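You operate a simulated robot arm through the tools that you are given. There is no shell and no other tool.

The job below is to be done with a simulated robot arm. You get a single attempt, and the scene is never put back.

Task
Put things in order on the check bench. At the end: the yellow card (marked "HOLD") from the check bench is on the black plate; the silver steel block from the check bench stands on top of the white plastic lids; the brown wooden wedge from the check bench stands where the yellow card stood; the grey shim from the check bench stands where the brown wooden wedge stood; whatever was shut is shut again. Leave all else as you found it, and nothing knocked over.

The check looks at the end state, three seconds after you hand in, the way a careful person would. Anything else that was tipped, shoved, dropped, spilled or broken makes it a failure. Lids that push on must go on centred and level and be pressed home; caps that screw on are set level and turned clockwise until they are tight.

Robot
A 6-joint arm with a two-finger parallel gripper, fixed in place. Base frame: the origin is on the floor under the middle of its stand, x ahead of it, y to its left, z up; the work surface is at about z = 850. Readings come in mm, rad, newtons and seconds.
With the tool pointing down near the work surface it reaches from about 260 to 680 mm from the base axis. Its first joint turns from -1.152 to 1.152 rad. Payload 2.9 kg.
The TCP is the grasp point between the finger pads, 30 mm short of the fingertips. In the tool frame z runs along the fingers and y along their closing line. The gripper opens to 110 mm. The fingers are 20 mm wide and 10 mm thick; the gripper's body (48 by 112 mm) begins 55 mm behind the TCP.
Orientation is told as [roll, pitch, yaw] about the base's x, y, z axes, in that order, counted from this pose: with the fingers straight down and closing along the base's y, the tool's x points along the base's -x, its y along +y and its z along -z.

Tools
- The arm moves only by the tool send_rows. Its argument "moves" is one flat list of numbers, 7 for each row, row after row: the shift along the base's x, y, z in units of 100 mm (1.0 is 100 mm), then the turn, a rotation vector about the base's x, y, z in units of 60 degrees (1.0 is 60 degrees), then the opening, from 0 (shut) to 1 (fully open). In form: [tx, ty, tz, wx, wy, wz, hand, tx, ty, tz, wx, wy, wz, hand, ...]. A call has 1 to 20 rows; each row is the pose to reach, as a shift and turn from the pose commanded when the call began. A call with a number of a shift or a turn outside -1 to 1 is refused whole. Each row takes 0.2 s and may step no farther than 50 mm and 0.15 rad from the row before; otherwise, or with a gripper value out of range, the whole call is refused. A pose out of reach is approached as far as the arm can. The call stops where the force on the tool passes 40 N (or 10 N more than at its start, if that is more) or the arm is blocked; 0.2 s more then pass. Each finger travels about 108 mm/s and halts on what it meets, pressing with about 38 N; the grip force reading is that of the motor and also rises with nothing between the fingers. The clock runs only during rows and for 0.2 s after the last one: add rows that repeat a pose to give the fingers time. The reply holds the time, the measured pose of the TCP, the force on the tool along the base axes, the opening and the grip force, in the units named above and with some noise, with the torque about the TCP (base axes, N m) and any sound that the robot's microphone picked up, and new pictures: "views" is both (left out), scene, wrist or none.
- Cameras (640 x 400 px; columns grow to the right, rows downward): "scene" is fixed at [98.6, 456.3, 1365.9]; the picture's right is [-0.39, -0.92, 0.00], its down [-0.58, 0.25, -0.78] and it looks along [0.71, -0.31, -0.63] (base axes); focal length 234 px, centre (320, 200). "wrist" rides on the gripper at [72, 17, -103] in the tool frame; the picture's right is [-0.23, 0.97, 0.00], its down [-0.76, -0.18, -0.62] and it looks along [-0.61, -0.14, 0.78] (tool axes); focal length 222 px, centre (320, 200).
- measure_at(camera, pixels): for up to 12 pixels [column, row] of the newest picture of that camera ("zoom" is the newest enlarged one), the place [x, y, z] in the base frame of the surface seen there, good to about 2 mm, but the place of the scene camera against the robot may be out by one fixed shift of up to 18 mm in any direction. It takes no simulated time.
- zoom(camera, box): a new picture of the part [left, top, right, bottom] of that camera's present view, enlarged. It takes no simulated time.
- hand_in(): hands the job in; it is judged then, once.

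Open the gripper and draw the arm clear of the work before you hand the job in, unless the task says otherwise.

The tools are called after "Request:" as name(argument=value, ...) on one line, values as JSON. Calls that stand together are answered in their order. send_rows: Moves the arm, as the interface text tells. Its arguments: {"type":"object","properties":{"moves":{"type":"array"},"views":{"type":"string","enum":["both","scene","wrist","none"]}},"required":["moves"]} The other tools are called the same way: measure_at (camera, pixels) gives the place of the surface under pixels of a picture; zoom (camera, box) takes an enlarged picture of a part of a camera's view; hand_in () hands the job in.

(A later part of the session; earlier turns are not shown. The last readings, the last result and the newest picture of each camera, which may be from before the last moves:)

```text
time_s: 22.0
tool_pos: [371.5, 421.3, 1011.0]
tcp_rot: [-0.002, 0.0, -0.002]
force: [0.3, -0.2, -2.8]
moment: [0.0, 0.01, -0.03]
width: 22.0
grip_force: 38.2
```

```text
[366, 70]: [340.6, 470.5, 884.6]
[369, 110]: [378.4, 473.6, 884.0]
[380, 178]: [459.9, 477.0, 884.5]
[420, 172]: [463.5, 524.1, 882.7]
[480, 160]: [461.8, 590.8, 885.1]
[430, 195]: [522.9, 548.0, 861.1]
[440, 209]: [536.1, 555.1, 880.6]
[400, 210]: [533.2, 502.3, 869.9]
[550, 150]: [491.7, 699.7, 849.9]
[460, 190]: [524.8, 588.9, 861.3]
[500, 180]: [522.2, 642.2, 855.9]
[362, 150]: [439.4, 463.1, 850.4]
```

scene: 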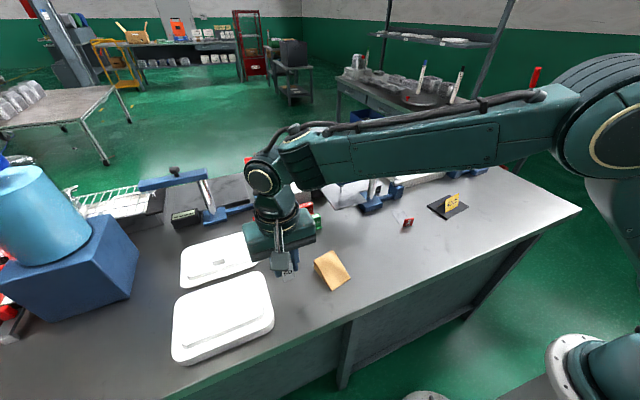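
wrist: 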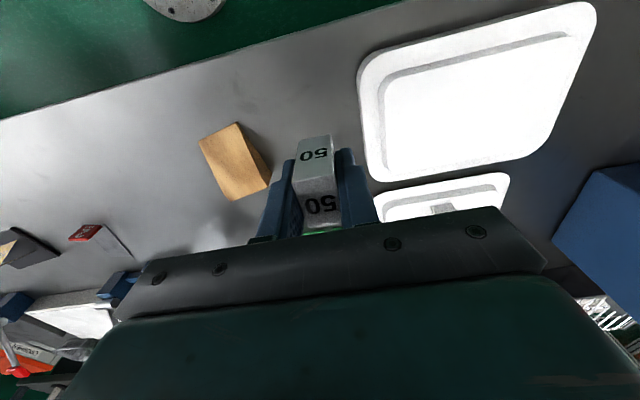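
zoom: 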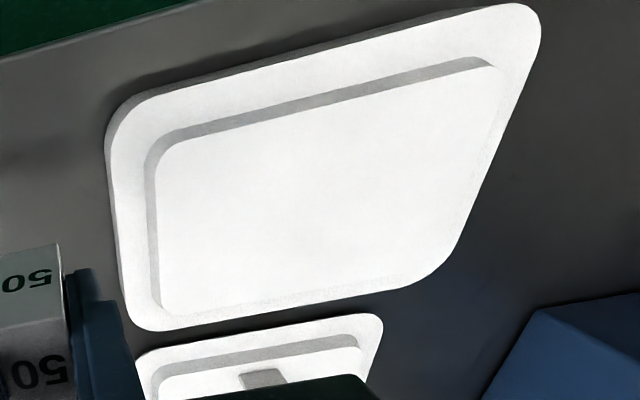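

The lid stack's top is flat at z≈897.5, spanning about x 345–445, y 480–632. I move the block to about (380,531), within reach and well inside the top.

Request:
send_rows(moves=[0.03, 0.35, 0, 0, 0, 0, 0, 0.06, 0.7, 0, 0, 0, 0, 0, 0.085, 0.98, 0, 0, 0, 0, 0, 0.085, 0.98, 0, 0, 0, 0, 0], views="none")

Request:
send_rows(moves=[0, 0.11, -0.2, 0, 0, 0, 0, 0, 0.11, -0.5, 0, 0, 0, 0, 0, 0.11, -0.65, 0, 0, 0, 0, 0, 0.11, -0.65, 0, 0, 0, 0], views="both")

```text
time_s: 23.0
tool_pos: [380.8, 519.2, 1012.0]
tcp_rot: [-0.002, 0.0, 0.001]
force: [-0.2, -0.1, -3.6]
moment: [0.01, 0.0, 0.01]
width: 21.5
grip_force: 38.2
```

```text
time_s: 24.0
tool_pos: [379.4, 529.9, 946.6]
tcp_rot: [0.002, -0.001, 0.002]
force: [0.2, 0.2, -2.9]
moment: [-0.01, -0.01, -0.01]
width: 21.5
grip_force: 38.0
```

scene: 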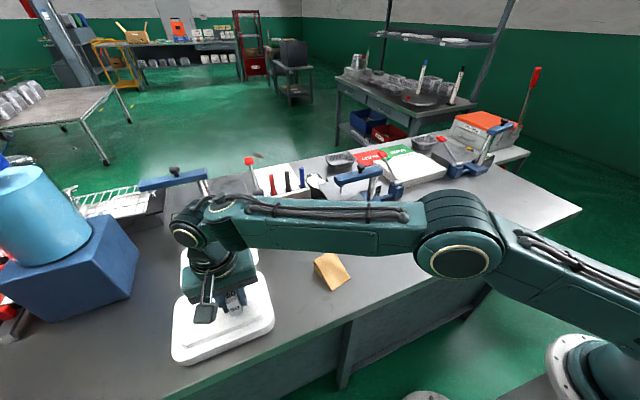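
wrist: 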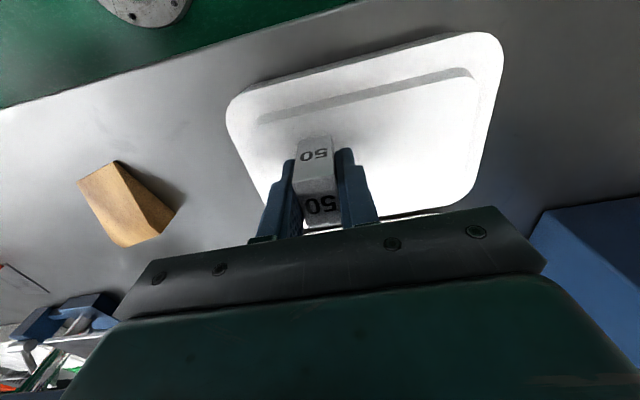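

Above the lids at z≈946; contact is expected near 934. I lower gently.

Request:
send_rows(moves=[0, 0, -0.07, 0, 0, 0, 0, 0, 0, -0.1, 0, 0, 0, 0, 0, 0, -0.11, 0, 0, 0, 0], views="none")

```text
time_s: 24.8
tool_pos: [378.6, 529.5, 935.0]
tcp_rot: [0.0, 0.0, 0.0]
force: [0.0, 1.6, -3.3]
moment: [0.01, -0.01, 0.03]
width: 21.5
grip_force: 37.6
```

Not touching yet (force still -3 N from the block's weight). I go down in 0.5–1 mm steps.

Request:
send_rows(moves=[0, 0, -0.005, 0, 0, 0, 0, 0, 0, -0.01, 0, 0, 0, 0], views="none")

Request:
zoom(camera="scene", box=[160, 240, 290, 370])

```text
time_s: 25.4
tool_pos: [379.7, 529.9, 933.8]
tcp_rot: [-0.001, 0.003, 0.002]
force: [-0.7, -2.0, 0.9]
moment: [-0.05, 0.04, 0.0]
width: 21.4
grip_force: 37.9
```

```text
3.08 times, centred on (225, 305) of scene
```

zoom: 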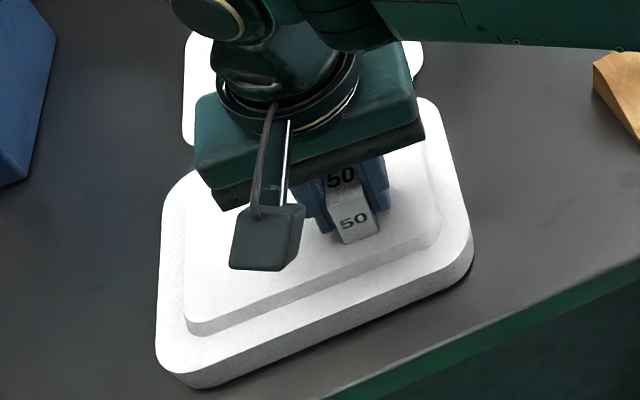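

Force went from -3 to about +1 N: the block is just touching. I press 0.7 mm more and check.

Request:
send_rows(moves=[0, 0, -0.007, 0, 0, 0, 0, 0, 0, -0.007, 0, 0, 0, 0], views="none")

```text
time_s: 26.0
tool_pos: [380.1, 529.5, 934.3]
tcp_rot: [0.001, -0.001, 0.002]
force: [-1.5, 2.9, 6.8]
moment: [0.07, 0.07, -0.02]
width: 21.7
grip_force: 38.5
```

The block bears on the lids with ~7–10 N. I open the fingers gradually in place (opening from 22 mm) and look.

Request:
send_rows(moves=[0, 0, 0.004, 0, 0, 0, 0.22, 0, 0, 0.004, 0, 0, 0, 0.26, 0, 0, 0.004, 0, 0, 0, 0.35, 0, 0, 0.004, 0, 0, 0, 0.5, 0, 0, 0.004, 0, 0, 0, 0.5], views="both")

```text
time_s: 27.2
tool_pos: [378.8, 529.7, 934.7]
tcp_rot: [0.001, 0.001, 0.001]
force: [-0.1, 0.0, -0.1]
moment: [-0.02, -0.03, 0.02]
width: 54.9
grip_force: 0.0
```

scene: 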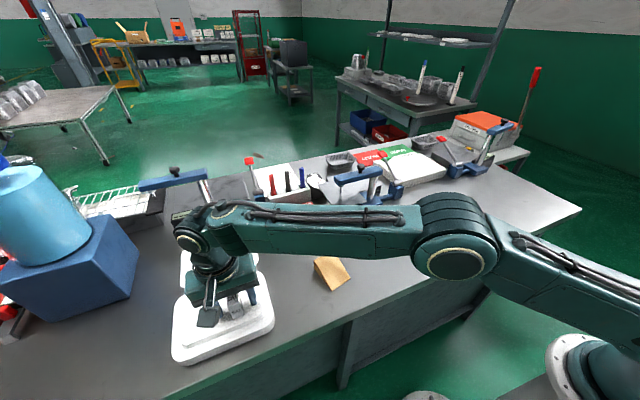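
wrist: 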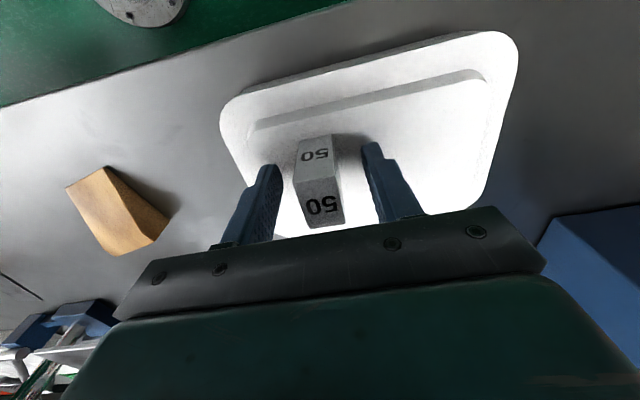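

The block stands alone on the lids at wrist (320,180). I rise straight up and move back toward the wedge.

Request:
send_rows(moves=[0, 0, 0.15, 0, 0, 0, 0.5, 0, 0, 0.5, 0, 0, 0, 0.6, 0, 0, 0.9, 0, 0, 0, 0.8, 0.1, -0.3, 0.9, 0, 0, 0, 1, 0.2, -0.65, 0.9, 0, 0, 0.03, 1, 0.3, -1.0, 0.9, 0, 0, 0.06, 1], views="none")

Request:
send_rows(moves=[0.07, -0.4, 0, 0, 0, 0.06, 1, 0.1, -0.8, 0, 0, 0, 0.1, 1, 0.12, -1.0, -0.1, 0, 0, 0.12, 1, 0.12, -1.0, -0.1, 0, 0, 0.12, 1], views="both")

```text
time_s: 28.6
tool_pos: [409.6, 428.7, 1021.1]
tcp_rot: [0.001, -0.001, 0.065]
force: [0.4, 1.0, 0.1]
moment: [-0.01, 0.01, -0.02]
width: 110.0
grip_force: 0.0
```

```text
time_s: 29.6
tool_pos: [421.9, 329.2, 1013.3]
tcp_rot: [-0.001, 0.001, 0.19]
force: [-0.1, 0.7, -1.1]
moment: [-0.01, 0.0, -0.01]
width: 110.2
grip_force: 0.1
```

scene: 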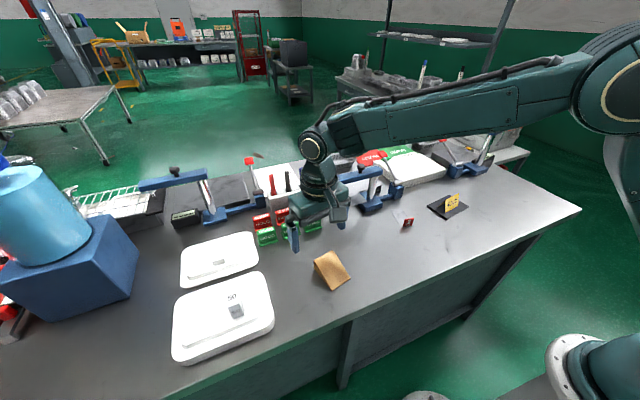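
wrist: 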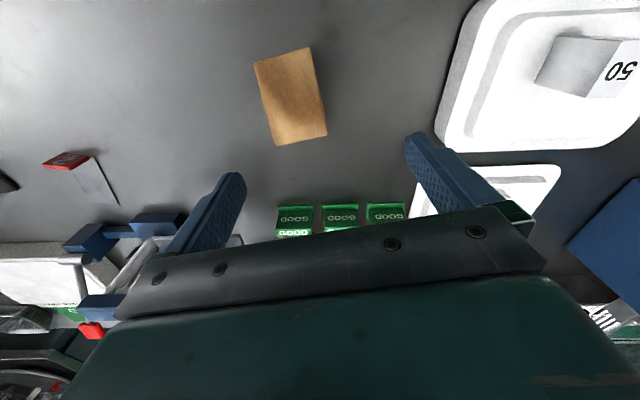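

The wedge is at wrist (290,95) and the block stands on the lids. I zoom and measure the wedge's corners.

Request:
zoom(camera="wrist", box=[230, 35, 350, 155])

Request:
measure_at(camera="wrist", pixels=[[257, 64], [306, 49], [326, 133], [276, 145], [290, 95], [283, 110], [300, 110], [300, 135], [325, 110], [320, 80]])

Request:
zoom(camera="scene", box=[300, 240, 360, 300])

```text
3.33 times, centred on (290, 95) of wrist
```

zoom: 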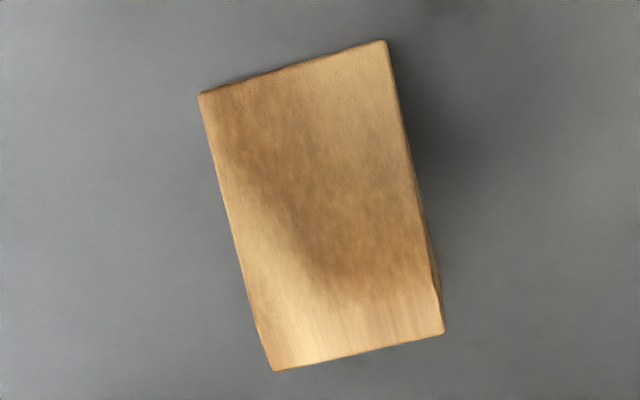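

```text
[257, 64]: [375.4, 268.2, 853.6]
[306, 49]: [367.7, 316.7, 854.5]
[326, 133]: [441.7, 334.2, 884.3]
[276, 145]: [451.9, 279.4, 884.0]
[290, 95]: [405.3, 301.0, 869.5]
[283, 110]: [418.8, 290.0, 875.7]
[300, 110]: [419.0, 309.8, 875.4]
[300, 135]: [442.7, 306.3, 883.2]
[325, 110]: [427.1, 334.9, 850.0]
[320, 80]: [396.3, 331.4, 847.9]
```

```text
6.67 times, centred on (330, 270) of scene
```

zoom: 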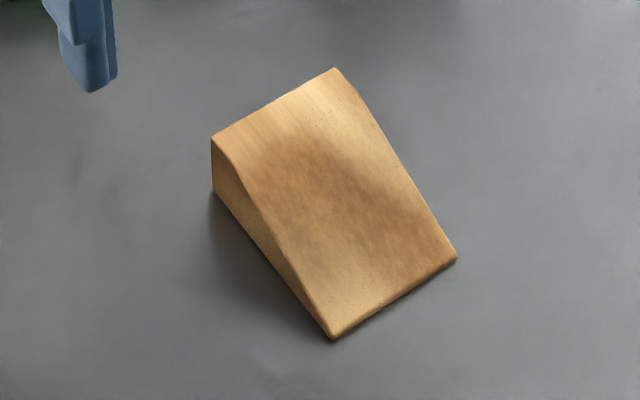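

The wedge footprint centre is about (411.5,301.7), yaw 0.19, width ~58 mm. I will grip it near its centre of mass at (423,304); moving over and descending part way.

Request:
send_rows(moves=[0.01, -0.263, -0.1, 0, 0, 0, 1, 0.01, -0.263, -0.5, 0, 0, 0, 1, 0.01, -0.263, -0.85, 0, 0, 0, 1, 0.01, -0.263, -0.85, 0, 0, 0, 1], views="wrist")

```text
time_s: 30.6
tool_pos: [423.1, 302.5, 926.4]
tcp_rot: [0.001, 0.003, 0.19]
force: [-0.2, 0.6, -0.1]
moment: [-0.03, -0.02, -0.02]
width: 110.0
grip_force: 0.0
```

wrist: 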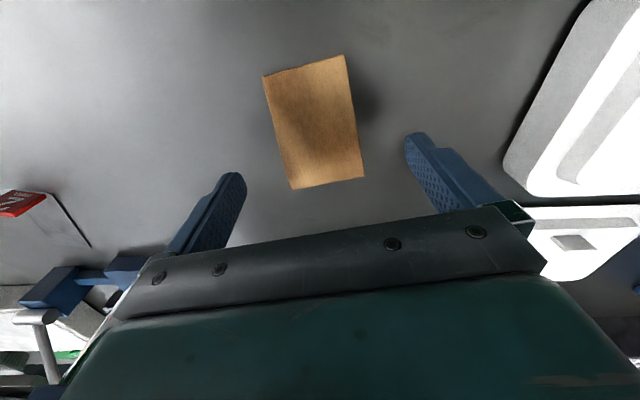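

The wedge is between the fingers at (315,122). I verify the sides' positions against the fingers.

Request:
measure_at(camera="wrist", pixels=[[265, 78], [342, 57], [362, 175], [292, 186], [282, 150], [355, 135], [318, 150], [226, 195], [425, 155], [325, 178]])

Request:
zoom(camera="wrist", box=[230, 40, 400, 200])

```text
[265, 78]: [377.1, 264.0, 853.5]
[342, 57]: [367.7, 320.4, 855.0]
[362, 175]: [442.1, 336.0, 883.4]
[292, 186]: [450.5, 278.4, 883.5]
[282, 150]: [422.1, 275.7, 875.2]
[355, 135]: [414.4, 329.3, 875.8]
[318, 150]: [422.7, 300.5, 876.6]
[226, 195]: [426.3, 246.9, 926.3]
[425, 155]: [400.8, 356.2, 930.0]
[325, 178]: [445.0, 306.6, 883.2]
```

```text
2.50 times, centred on (315, 120) of wrist
```

zoom: 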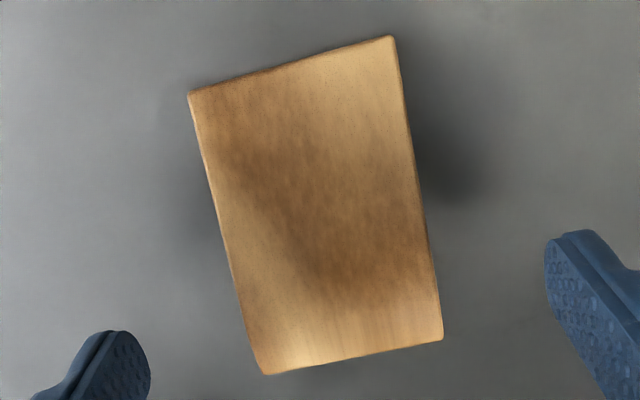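

Centred well; at the grip line the wedge is ~25 mm tall. I descend to z≈884 and close on its sides.

Request:
send_rows(moves=[0, 0, -0.25, 0, 0, 0, 1, 0, 0, -0.445, 0, 0, 0, 1, 0, 0, -0.445, 0, 0, 0, 0.6, 0, 0, -0.445, 0, 0, 0, 0.3, 0, 0, -0.445, 0, 0, 0, 0, 0, 0, -0.445, 0, 0, 0, 0, 0, 0, -0.445, 0, 0, 0, 0], views="wrist")

```text
time_s: 32.2
tool_pos: [422.8, 302.2, 883.9]
tcp_rot: [0.0, 0.001, 0.188]
force: [-0.9, 0.6, 0.4]
moment: [0.0, 0.01, 0.01]
width: 59.2
grip_force: 38.0
```

wrist: 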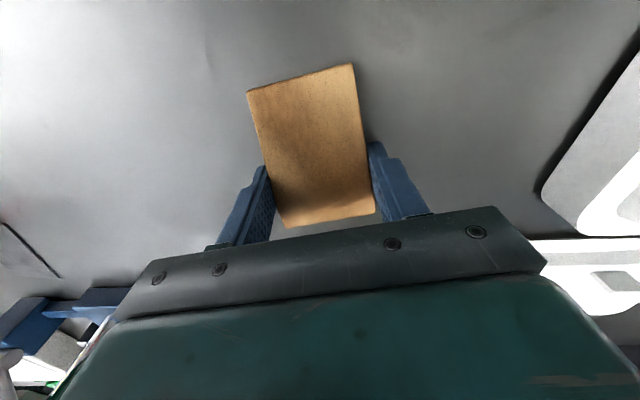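

Gripped at 59.2 mm. I lift 100 mm and check that the wedge hangs level.

Request:
send_rows(moves=[0, 0, 0.12, 0, 0, 0, 0, 0, 0, 0.5, 0, 0, 0, 0, 0, 0, 1.0, 0, 0, 0, 0, 0, 0, 1.0, 0, 0, 0, 0], views="both")

```text
time_s: 33.2
tool_pos: [422.2, 302.1, 985.9]
tcp_rot: [0.0, 0.001, 0.192]
force: [-0.1, -0.1, -0.7]
moment: [0.03, -0.01, -0.02]
width: 59.3
grip_force: 38.5
```

scene: 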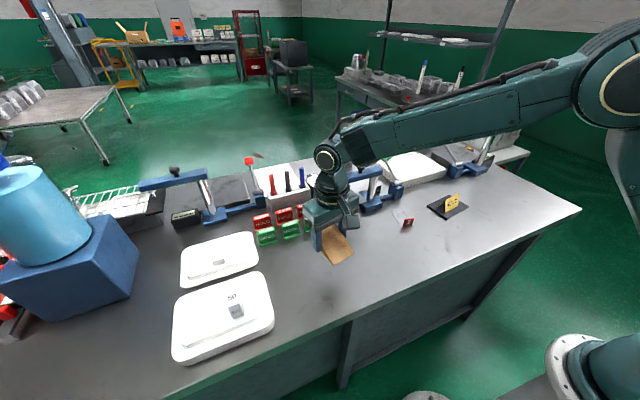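
wrist: 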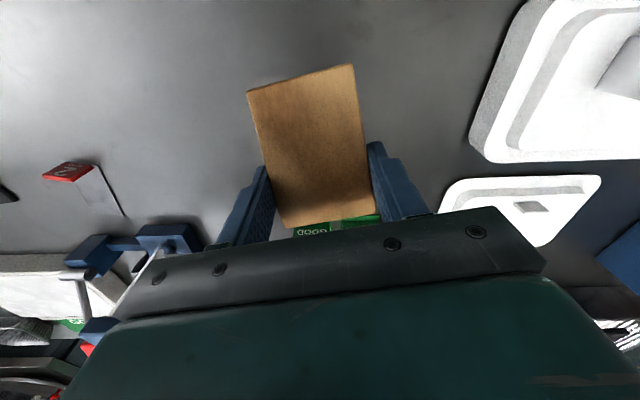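

The wedge is level in the grip. I carry it 180 mm in -y and 20 mm in -x to the card's old place and go down part way.

Request:
send_rows(moves=[-0.03, -0.3, 0, 0, 0, 0, 0, -0.06, -0.6, 0, 0, 0, 0, 0, -0.1, -0.9, 0, 0, 0, 0, 0], views="none")

Request:
send_rows(moves=[-0.03, -0.3, 0, 0, 0, 0, 0, -0.06, -0.6, 0, 0, 0, 0, 0, -0.1, -0.9, -0.15, 0, 0, 0, 0, -0.1, -0.9, -0.5, 0, 0, 0, 0, -0.1, -0.9, -0.85, 0, 0, 0, 0, -0.1, -0.9, -0.85, 0, 0, 0, 0], views="both")

```text
time_s: 34.0
tool_pos: [413.0, 215.3, 983.2]
tcp_rot: [0.001, 0.0, 0.189]
force: [0.7, -0.5, -0.5]
moment: [0.03, -0.01, 0.02]
width: 59.1
grip_force: 37.9
```

```text
time_s: 35.4
tool_pos: [404.0, 123.7, 900.0]
tcp_rot: [0.0, 0.0, 0.19]
force: [0.6, 0.0, 0.5]
moment: [-0.01, -0.01, 0.01]
width: 59.1
grip_force: 38.1
```

scene: 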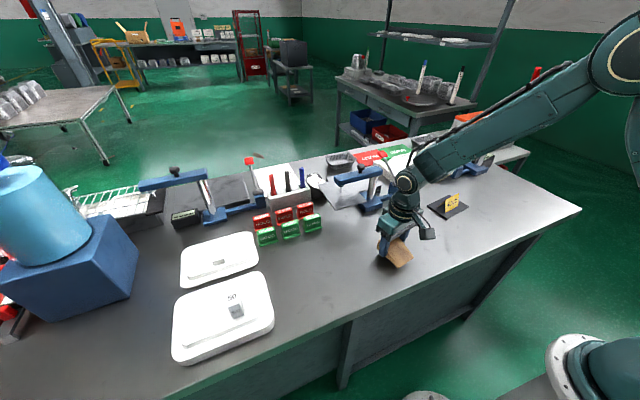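
wrist: 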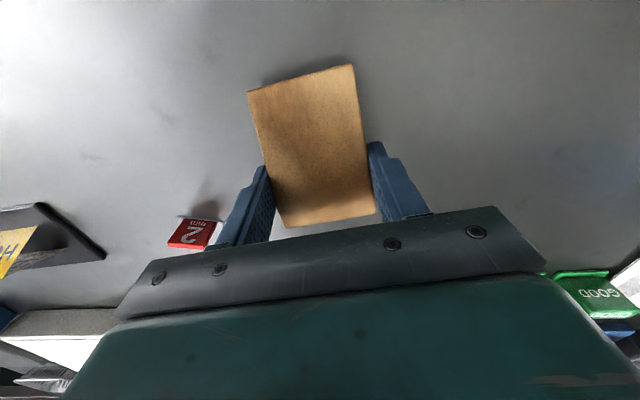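

The wedge is ~15 mm above the bench over the card's old place. I lower gently to the gripping height.

Request:
send_rows(moves=[0, 0, -0.08, 0, 0, 0, 0, 0, 0, -0.125, 0, 0, 0, 0, 0, 0, -0.145, 0, 0, 0, 0], views="none")

```text
time_s: 36.2
tool_pos: [403.8, 123.2, 884.9]
tcp_rot: [0.001, 0.0, 0.19]
force: [-0.3, 0.2, -0.6]
moment: [0.02, 0.01, 0.0]
width: 58.8
grip_force: 38.5
```

No contact force yet; I step down in sub-millimetre steps.

Request:
send_rows(moves=[0, 0, -0.006, 0, 0, 0, 0, 0, 0, -0.01, 0, 0, 0, 0], views="none")

```text
time_s: 36.8
tool_pos: [403.3, 122.9, 884.2]
tcp_rot: [0.001, 0.0, 0.191]
force: [-0.3, 0.5, -0.9]
moment: [0.03, 0.0, 0.01]
width: 58.9
grip_force: 38.6
```

Request:
send_rows(moves=[0, 0, -0.006, 0, 0, 0, 0, 0, 0, -0.01, 0, 0, 0, 0], views="none")

```text
time_s: 37.4
tool_pos: [403.2, 124.6, 882.9]
tcp_rot: [0.0, 0.0, 0.191]
force: [-1.8, 0.5, 10.0]
moment: [0.23, 0.31, -0.01]
width: 59.0
grip_force: 37.8
```

Contact at 10 N: the wedge is on the bench. I open gradually.

Request:
send_rows(moves=[0, 0, 0.006, 0, 0, 0, 0.56, 0, 0, 0.006, 0, 0, 0, 0.62, 0, 0, 0.006, 0, 0, 0, 0.75, 0, 0, 0.006, 0, 0, 0, 0.85, 0, 0, 0.006, 0, 0, 0, 0.85], views="both")

```text
time_s: 38.6
tool_pos: [402.1, 122.6, 883.7]
tcp_rot: [0.0, 0.0, 0.19]
force: [0.4, -1.0, -0.2]
moment: [-0.02, -0.01, -0.01]
width: 93.6
grip_force: 0.0
```

scene: 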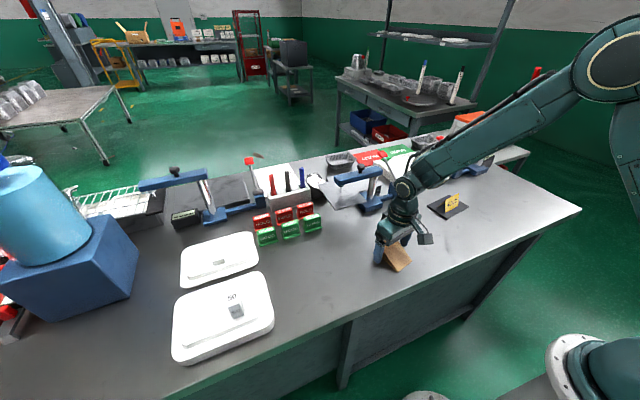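
wrist: 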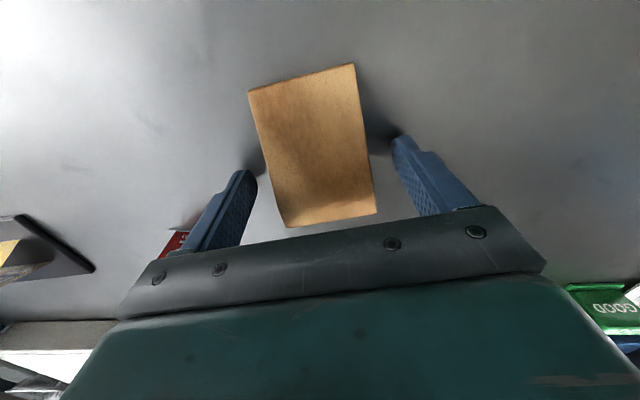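

The wedge is free and standing. I rise and move to look at the shim at about (470,8).

Request:
send_rows(moves=[0, 0, 0.2, 0, 0, 0, 0.85, 0, 0, 0.6, 0, 0, 0, 1, 0, 0, 1.0, 0, 0, -0.04, 1, 0.2, -0.3, 1.0, 0, 0, -0.08, 1, 0.4, -0.6, 1.0, 0, 0, -0.12, 1, 0.5, -0.9, 1.0, 0, 0, -0.18, 1, 0.5, -0.9, 1.0, 0, 0, -0.18, 1], views="both")

```text
time_s: 40.2
tool_pos: [452.0, 34.4, 984.0]
tcp_rot: [0.0, 0.0, 0.001]
force: [0.0, 0.7, -0.2]
moment: [0.0, -0.01, -0.02]
width: 110.1
grip_force: 0.1
```

scene: 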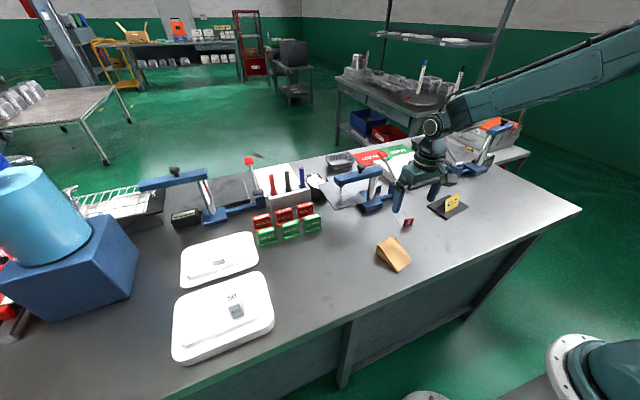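
wrist: 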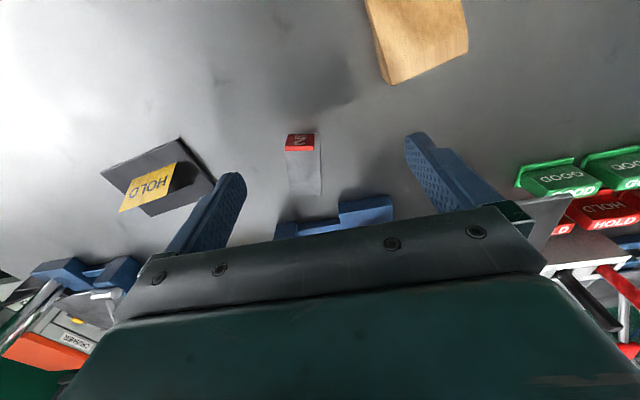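

The shim with its red tab is at wrist (302,160). I zoom in and measure plate and tab.

Request:
zoom(camera="wrist", box=[262, 120, 342, 210])

Request:
measure_at(camera="wrist", pixels=[[288, 136], [313, 134], [287, 150], [313, 150], [300, 143], [300, 150], [320, 160], [321, 193], [290, 194], [305, 175], [284, 170], [300, 128]])

Request:
zoom(camera="scene", box=[370, 195, 430, 245])

```text
4.44 times, centred on (302, 165) of wrist
```

zoom: 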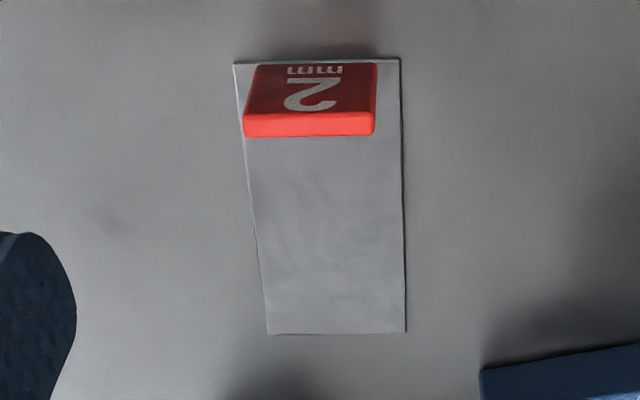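

```text
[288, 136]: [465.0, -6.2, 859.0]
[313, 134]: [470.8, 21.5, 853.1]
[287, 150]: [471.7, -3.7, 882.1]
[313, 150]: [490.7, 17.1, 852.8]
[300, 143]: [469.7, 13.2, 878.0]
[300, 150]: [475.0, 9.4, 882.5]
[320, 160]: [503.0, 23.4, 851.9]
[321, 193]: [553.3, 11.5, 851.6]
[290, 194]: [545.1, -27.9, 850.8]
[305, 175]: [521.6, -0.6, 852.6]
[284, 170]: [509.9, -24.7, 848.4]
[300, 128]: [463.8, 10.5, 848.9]
```

```text
8.00 times, centred on (400, 220) of scene
```

zoom: 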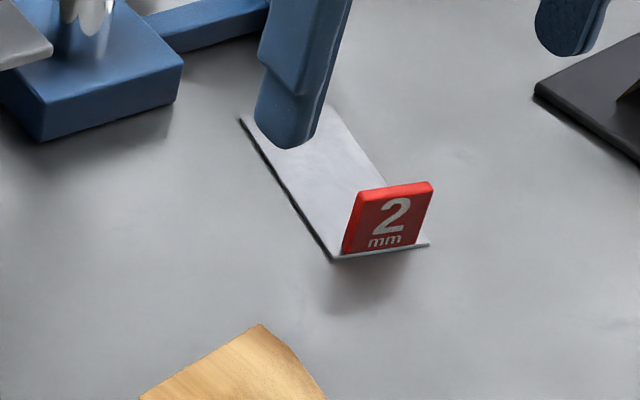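

The shim plate is ~84×40×2 mm, yaw −0.206, centre (510,1); its red tab (30 wide, 6 thick, 30 tall) is centred near (472,10). I check clearance to the nearby clamp before descending.

Request:
measure_at(camera="scene", pixels=[[345, 180], [360, 177], [372, 188], [378, 207], [395, 190], [372, 168], [382, 155], [383, 163], [365, 208], [390, 205]])

Request:
measure_at(camera="wrist", pixels=[[280, 233], [345, 205], [385, 205], [390, 215], [330, 222], [300, 190]])

Request:
zoom(camera="scene", box=[330, 140, 450, 240])

```text
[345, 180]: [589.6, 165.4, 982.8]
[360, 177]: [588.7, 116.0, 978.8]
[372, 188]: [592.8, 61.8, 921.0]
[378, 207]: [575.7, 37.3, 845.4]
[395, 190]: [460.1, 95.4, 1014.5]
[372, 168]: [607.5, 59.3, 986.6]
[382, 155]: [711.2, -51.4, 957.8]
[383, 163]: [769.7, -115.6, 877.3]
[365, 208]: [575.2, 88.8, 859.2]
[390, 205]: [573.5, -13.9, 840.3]
```

```text
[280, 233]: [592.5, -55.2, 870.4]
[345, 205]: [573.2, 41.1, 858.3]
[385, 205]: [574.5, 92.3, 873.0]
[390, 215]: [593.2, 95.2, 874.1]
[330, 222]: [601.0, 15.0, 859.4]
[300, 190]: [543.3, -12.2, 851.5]
```

```text
4.00 times, centred on (390, 190) of scene
```

zoom: 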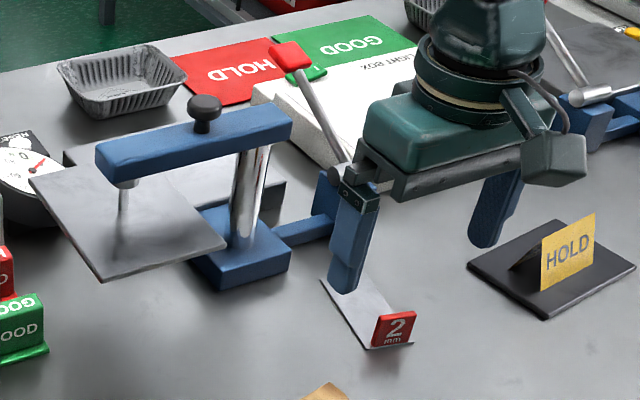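

The clamp parts are all at x≥573, clear of the gripper. I align over the tab (472,10) with yaw −0.206 and descend part way.

Request:
send_rows(moves=[0.1, -0.12, 0, 0, 0, -0.1, 1, 0.19, -0.241, -0.1, 0, 0, -0.197, 1, 0.19, -0.241, -0.4, 0, 0, -0.197, 1, 0.19, -0.241, -0.55, 0, 0, -0.197, 1, 0.19, -0.241, -0.55, 0, 0, -0.197, 1], views="wrist")

```text
time_s: 41.4
tool_pos: [470.2, 9.7, 930.4]
tcp_rot: [-0.001, 0.001, -0.205]
force: [-0.7, 0.2, 0.5]
moment: [0.0, -0.02, 0.0]
width: 110.3
grip_force: 0.0
```

wrist: 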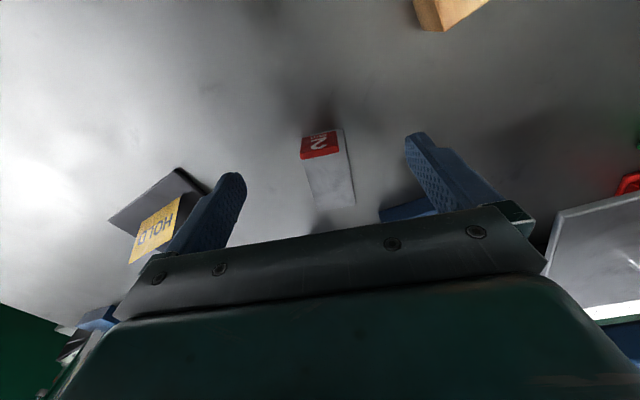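

The tab is between the fingers at (320,145). I zoom and measure to check alignment.

Request:
zoom(camera="wrist", box=[270, 115, 380, 215])

Request:
measure_at(camera="wrist", pixels=[[303, 140], [334, 133], [302, 156], [337, 150], [320, 145], [322, 152], [226, 195], [425, 155], [330, 180], [305, 137]])

```text
4.00 times, centred on (325, 165) of wrist
```

zoom: 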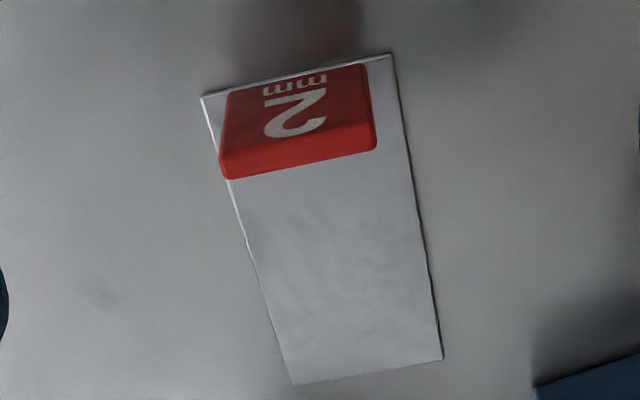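

```text
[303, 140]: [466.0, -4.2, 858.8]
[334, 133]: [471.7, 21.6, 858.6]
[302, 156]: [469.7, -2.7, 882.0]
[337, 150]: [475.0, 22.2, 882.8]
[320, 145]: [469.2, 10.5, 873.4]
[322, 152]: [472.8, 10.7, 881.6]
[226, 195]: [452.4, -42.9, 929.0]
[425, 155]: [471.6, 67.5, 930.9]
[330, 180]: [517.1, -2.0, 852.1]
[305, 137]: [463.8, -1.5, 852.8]
```

Centred within 1 mm. I descend to z≈887 (fingertips ~5 mm above the shim plate) and close on the tab's edges.

Request:
send_rows(moves=[0.01, 0, -0.2, 0, 0, 0, 1, 0.01, 0, -0.41, 0, 0, 0, 1, 0.01, 0, -0.41, 0, 0, 0, 0.6, 0.01, 0, -0.41, 0, 0, 0, 0.4, 0.01, 0, -0.41, 0, 0, 0, 0.2, 0.01, 0, -0.41, 0, 0, 0, 0, 0.01, 0, -0.41, 0, 0, 0, 0], views="both")

```text
time_s: 43.0
tool_pos: [472.2, 10.7, 887.7]
tcp_rot: [-0.001, -0.001, -0.207]
force: [0.0, 0.8, 0.4]
moment: [0.02, -0.06, 0.0]
width: 28.7
grip_force: 37.5
```

scene: 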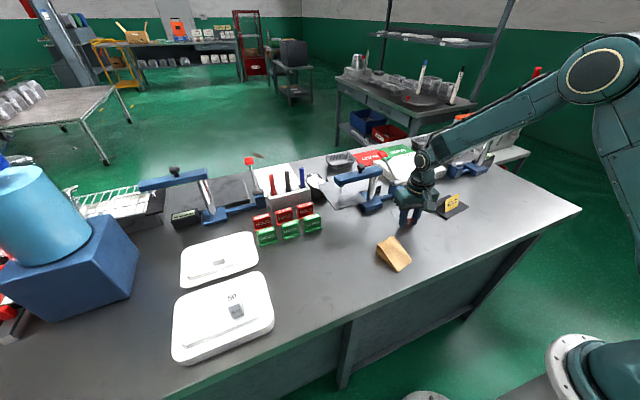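
wrist: 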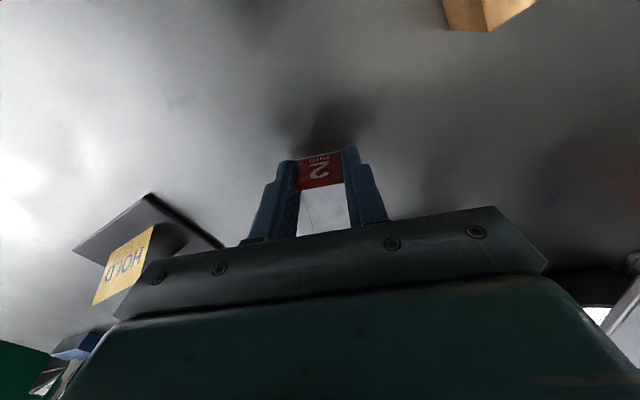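

Gripped at 28.7 mm. I lift slowly and check that the plate stays level.

Request:
send_rows(moves=[0, 0, 0.04, 0, 0, 0, 0, 0, 0, 0.12, 0, 0, 0, 0, 0, 0, 0.3, 0, 0, 0, 0, 0, 0, 0.5, 0, 0, 0, 0, 0, 0, 0.5, 0, 0, 0, 0], views="both")

Request:
zoom(camera="scene", box=[360, 150, 460, 250])

```text
time_s: 44.2
tool_pos: [470.7, 7.9, 936.8]
tcp_rot: [-0.001, -0.001, -0.207]
force: [-0.3, -0.4, 0.2]
moment: [0.01, 0.0, 0.0]
width: 28.6
grip_force: 38.1
```

scene: 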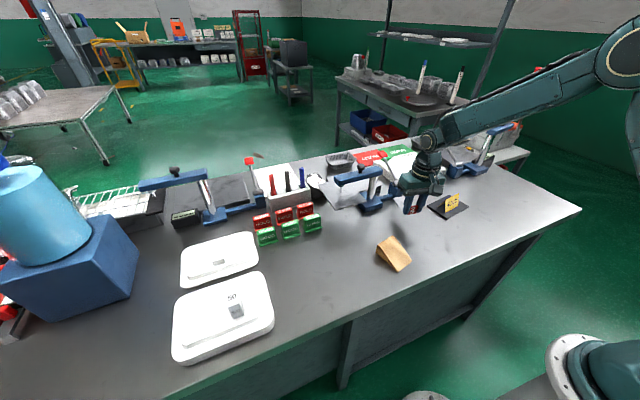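
wrist: 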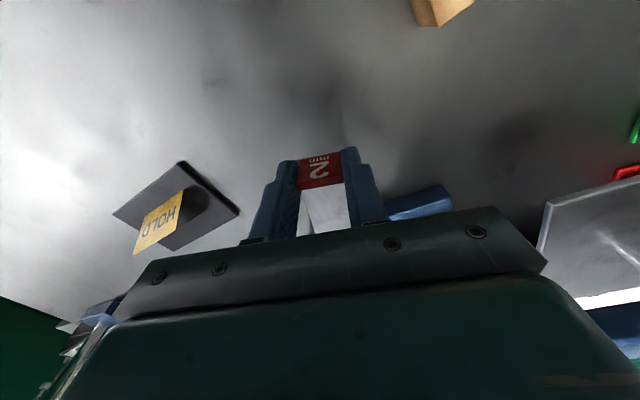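

```text
4.00 times, centred on (410, 200) of scene
```

zoom: 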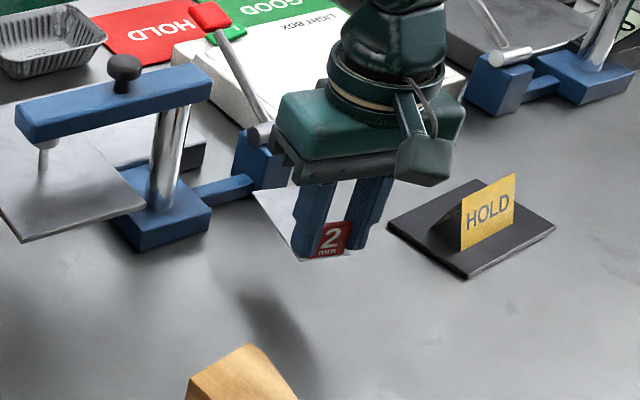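

The shim is lifted; I zoom in the wrist view to verify the plate hasn't tilted or swung.

Request:
zoom(camera="wrist", box=[260, 135, 400, 245])

Request:
measure_at(camera="wrist", pixels=[[320, 200], [325, 225], [340, 200], [345, 225], [303, 205], [320, 170], [312, 155], [335, 155], [310, 186], [335, 183]])

Request:
measure_at(camera="scene", pixels=[[412, 211], [408, 214], [427, 199], [424, 198], [416, 205], [421, 206]])

```text
3.64 times, centred on (330, 190) of wrist
```

zoom: 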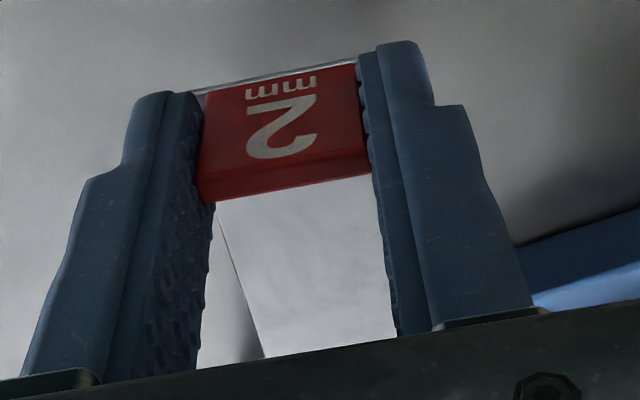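

```text
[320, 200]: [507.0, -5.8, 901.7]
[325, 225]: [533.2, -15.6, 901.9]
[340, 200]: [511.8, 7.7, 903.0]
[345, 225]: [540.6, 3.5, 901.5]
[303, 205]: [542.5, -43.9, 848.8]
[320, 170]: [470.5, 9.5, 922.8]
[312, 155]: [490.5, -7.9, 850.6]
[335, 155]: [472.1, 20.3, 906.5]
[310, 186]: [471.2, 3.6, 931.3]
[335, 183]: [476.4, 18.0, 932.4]
```

```text
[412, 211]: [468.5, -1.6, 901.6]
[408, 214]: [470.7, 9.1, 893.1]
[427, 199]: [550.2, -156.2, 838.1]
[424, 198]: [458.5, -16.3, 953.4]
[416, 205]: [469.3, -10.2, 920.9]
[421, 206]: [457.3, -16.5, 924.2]
```

The plate is level at z≈902 in the grip. I raise a little, move back in −x away from the clamp, then sideways to the wedge's old place while turning to yaw +0.19.

Request:
send_rows(moves=[0, 0, 0.3, 0, 0, 0, 0, -0.35, 0, 0.3, 0, 0, 0.06, 0, -0.7, 0, 0.3, 0, 0, 0.12, 0, -0.99, 0.2, 0.3, 0, 0, 0.18, 0, -0.99, 0.5, 0.3, 0, 0, 0.24, 0, -0.99, 0.85, 0.3, 0, 0, 0.3, 0], views="none")

Request:
send_rows(moves=[0, 0.35, 0, 0, 0, 0.04, 0, 0, 0.7, 0, 0, 0, 0.078, 0, 0, 1.0, 0, 0, 0, 0.078, 0], views="none")

Request:
send_rows(moves=[0, 0.35, 0, 0, 0, 0, 0, 0, 0.7, 0, 0, 0, 0, 0, 0, 0.995, 0, 0, 0, 0, 0, 0, 0.995, 0, 0, 0, 0, 0], views="both")

```text
time_s: 45.6
tool_pos: [371.7, 96.4, 969.6]
tcp_rot: [0.0, 0.0, 0.111]
force: [-0.8, 0.2, -1.1]
moment: [-0.01, 0.0, 0.01]
width: 28.6
grip_force: 37.5
```

```text
time_s: 46.4
tool_pos: [372.0, 195.8, 967.7]
tcp_rot: [0.0, 0.0, 0.191]
force: [-0.6, 0.3, -2.1]
moment: [0.0, 0.02, 0.02]
width: 28.6
grip_force: 37.8
```

```text
time_s: 47.4
tool_pos: [371.8, 294.4, 966.3]
tcp_rot: [0.0, 0.001, 0.189]
force: [-0.1, -0.4, -0.9]
moment: [0.0, 0.0, 0.01]
width: 29.0
grip_force: 37.6
```

scene: 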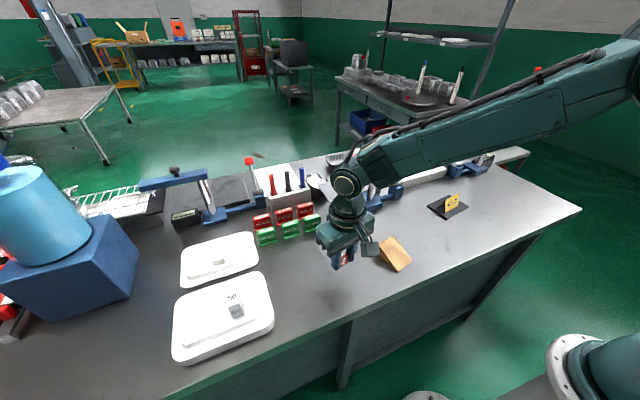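
wrist: 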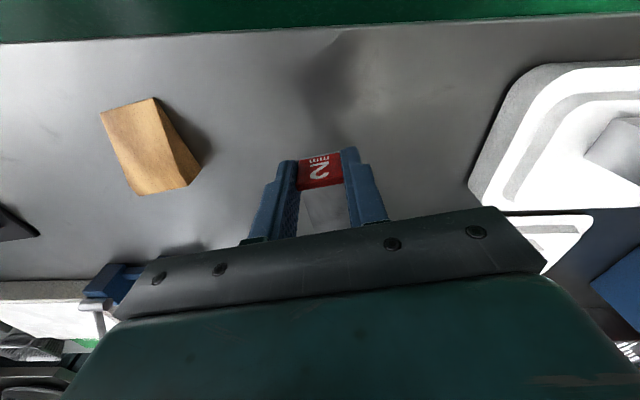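

I am above the wedge's old place with the shim pointing along +x at yaw 0.19. I descend to ~8 mm above the bench.

Request:
send_rows(moves=[0.01, 0, -0.3, 0, 0, 0, 0, 0.01, 0, -0.6, 0, 0, 0, 0, 0.01, 0, -0.72, 0, 0, 0, 0, 0.01, 0, -0.72, 0, 0, 0, 0], views="both")

Request:
zoom(camera="scene", box=[290, 220, 400, 310])

```text
time_s: 48.4
tool_pos: [371.6, 292.4, 894.7]
tcp_rot: [0.001, -0.002, 0.191]
force: [-0.4, 0.3, -1.3]
moment: [0.0, 0.04, -0.01]
width: 28.7
grip_force: 37.8
```

scene: 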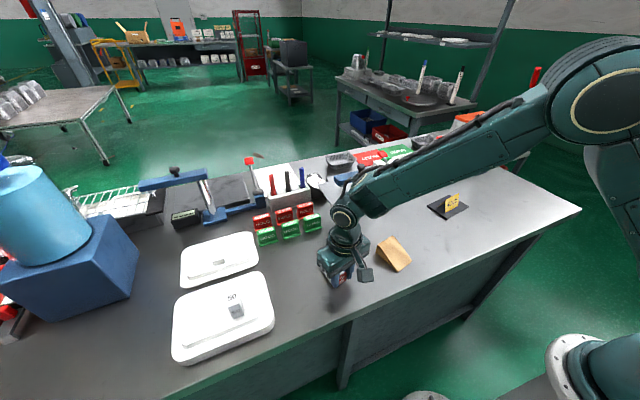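
wrist: 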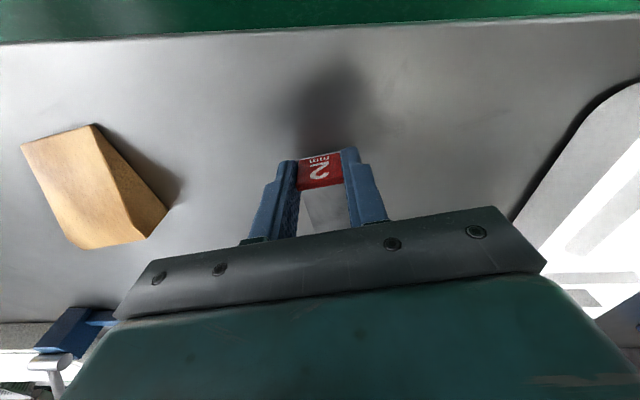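

```text
4.44 times, centred on (345, 265) of scene
```

zoom: 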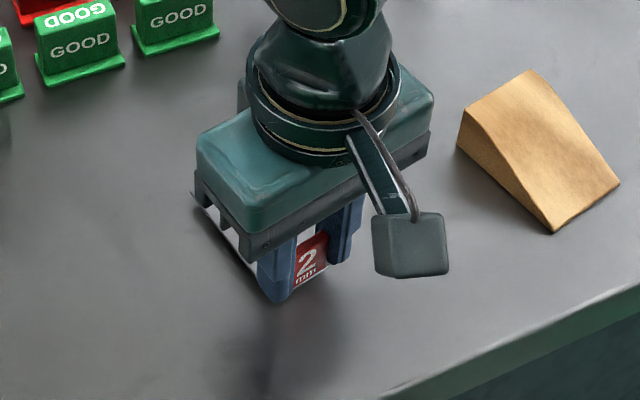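

Level and clear. I lower the last ~8 mm gently, watching the force.

Request:
send_rows(moves=[0, 0, -0.04, 0, 0, 0, 0, 0, 0, -0.065, 0, 0, 0, 0, 0, 0, -0.075, 0, 0, 0, 0], views="none")

```text
time_s: 49.2
tool_pos: [373.7, 294.2, 888.4]
tcp_rot: [0.001, -0.001, 0.19]
force: [-1.2, -0.5, -0.2]
moment: [-0.01, 0.02, 0.01]
width: 28.9
grip_force: 37.9
```

Request:
send_rows(moves=[0, 0, -0.006, 0, 0, 0, 0, 0, 0, -0.012, 0, 0, 0, 0], views="none")

```text
time_s: 49.8
tool_pos: [374.5, 294.1, 887.0]
tcp_rot: [0.0, -0.001, 0.189]
force: [-0.1, -0.2, 2.5]
moment: [-0.02, -0.07, -0.03]
width: 28.7
grip_force: 37.7
```

First contact (2.5 N up, small moment). I go 0.7 mm further to seat it flat.

Request:
send_rows(moves=[0, 0, -0.004, 0, 0, 0, 0, 0, 0, -0.008, 0, 0, 0, 0], views="none")

```text
time_s: 50.4
tool_pos: [374.0, 293.5, 886.6]
tcp_rot: [-0.001, -0.003, 0.19]
force: [1.0, -1.0, 4.9]
moment: [-0.05, -0.06, -0.01]
width: 29.0
grip_force: 38.5
```

The shim rests on the bench with ~5 N. I open gradually and look.

Request:
send_rows(moves=[0, 0, 0, 0, 0, 0, 0.29, 0, 0, 0.003, 0, 0, 0, 0.34, 0, 0, 0.003, 0, 0, 0, 0.45, 0, 0, 0.003, 0, 0, 0, 0.65, 0, 0, 0.003, 0, 0, 0, 0.65], views="both")

```text
time_s: 51.6
tool_pos: [373.9, 293.8, 886.7]
tcp_rot: [0.002, -0.001, 0.191]
force: [0.4, 0.5, -0.4]
moment: [0.0, 0.03, 0.05]
width: 71.8
grip_force: 0.1
```

scene: 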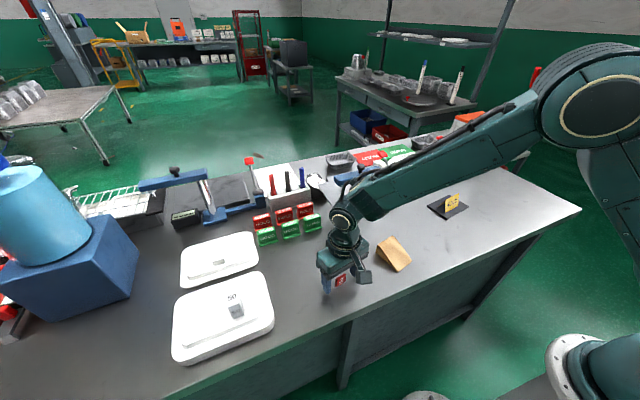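
wrist: 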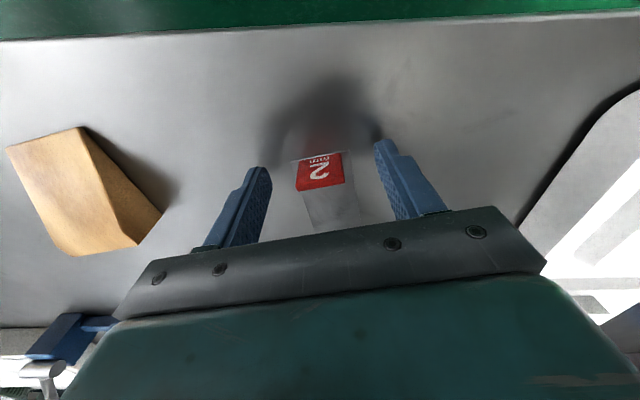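

The shim is free on the bench. I rise straight up and inspect everything.

Request:
send_rows(moves=[0, 0, 0.15, 0, 0, 0, 0.65, 0, 0, 0.5, 0, 0, 0, 0.8, 0, 0, 1.0, 0, 0, 0, 1, 0, 0, 1.0, 0, 0, 0, 1], views="none")

Request:
send_rows(moves=[0, -0.3, 0.35, 0, 0, -0.09, 1, 0, -0.6, 0.7, 0, 0, -0.18, 1, 0, -0.8, 1.0, 0, 0, -0.18, 1, 0, -0.8, 1.0, 0, 0, -0.18, 1], views="both")

```text
time_s: 52.6
tool_pos: [375.0, 294.3, 987.4]
tcp_rot: [-0.001, 0.0, 0.191]
force: [-0.2, 0.3, 0.2]
moment: [-0.01, -0.01, -0.01]
width: 110.0
grip_force: 0.1
```

```text
time_s: 53.6
tool_pos: [375.0, 212.3, 1088.4]
tcp_rot: [-0.001, 0.001, 0.002]
force: [-0.3, 0.5, 0.3]
moment: [0.01, 0.0, 0.0]
width: 110.1
grip_force: 0.0
```

scene: 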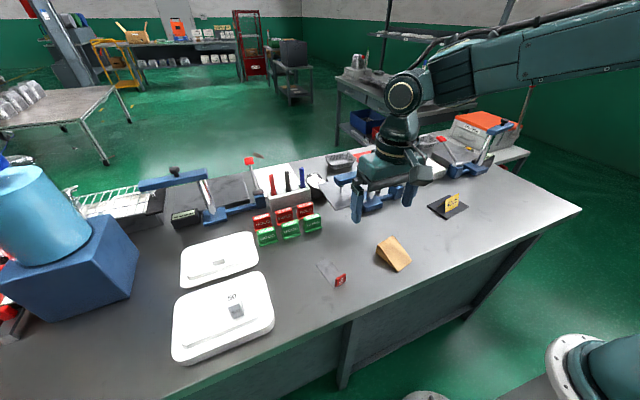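
wrist: 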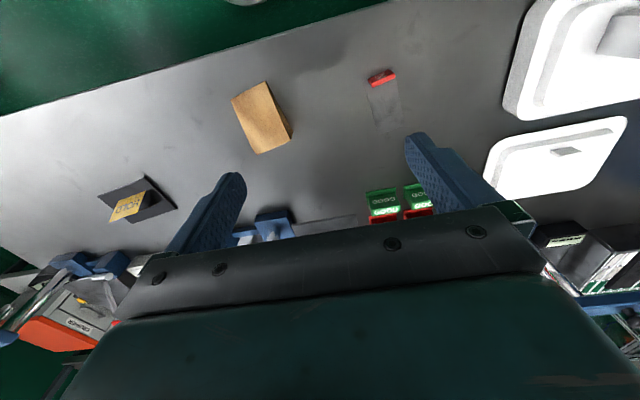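

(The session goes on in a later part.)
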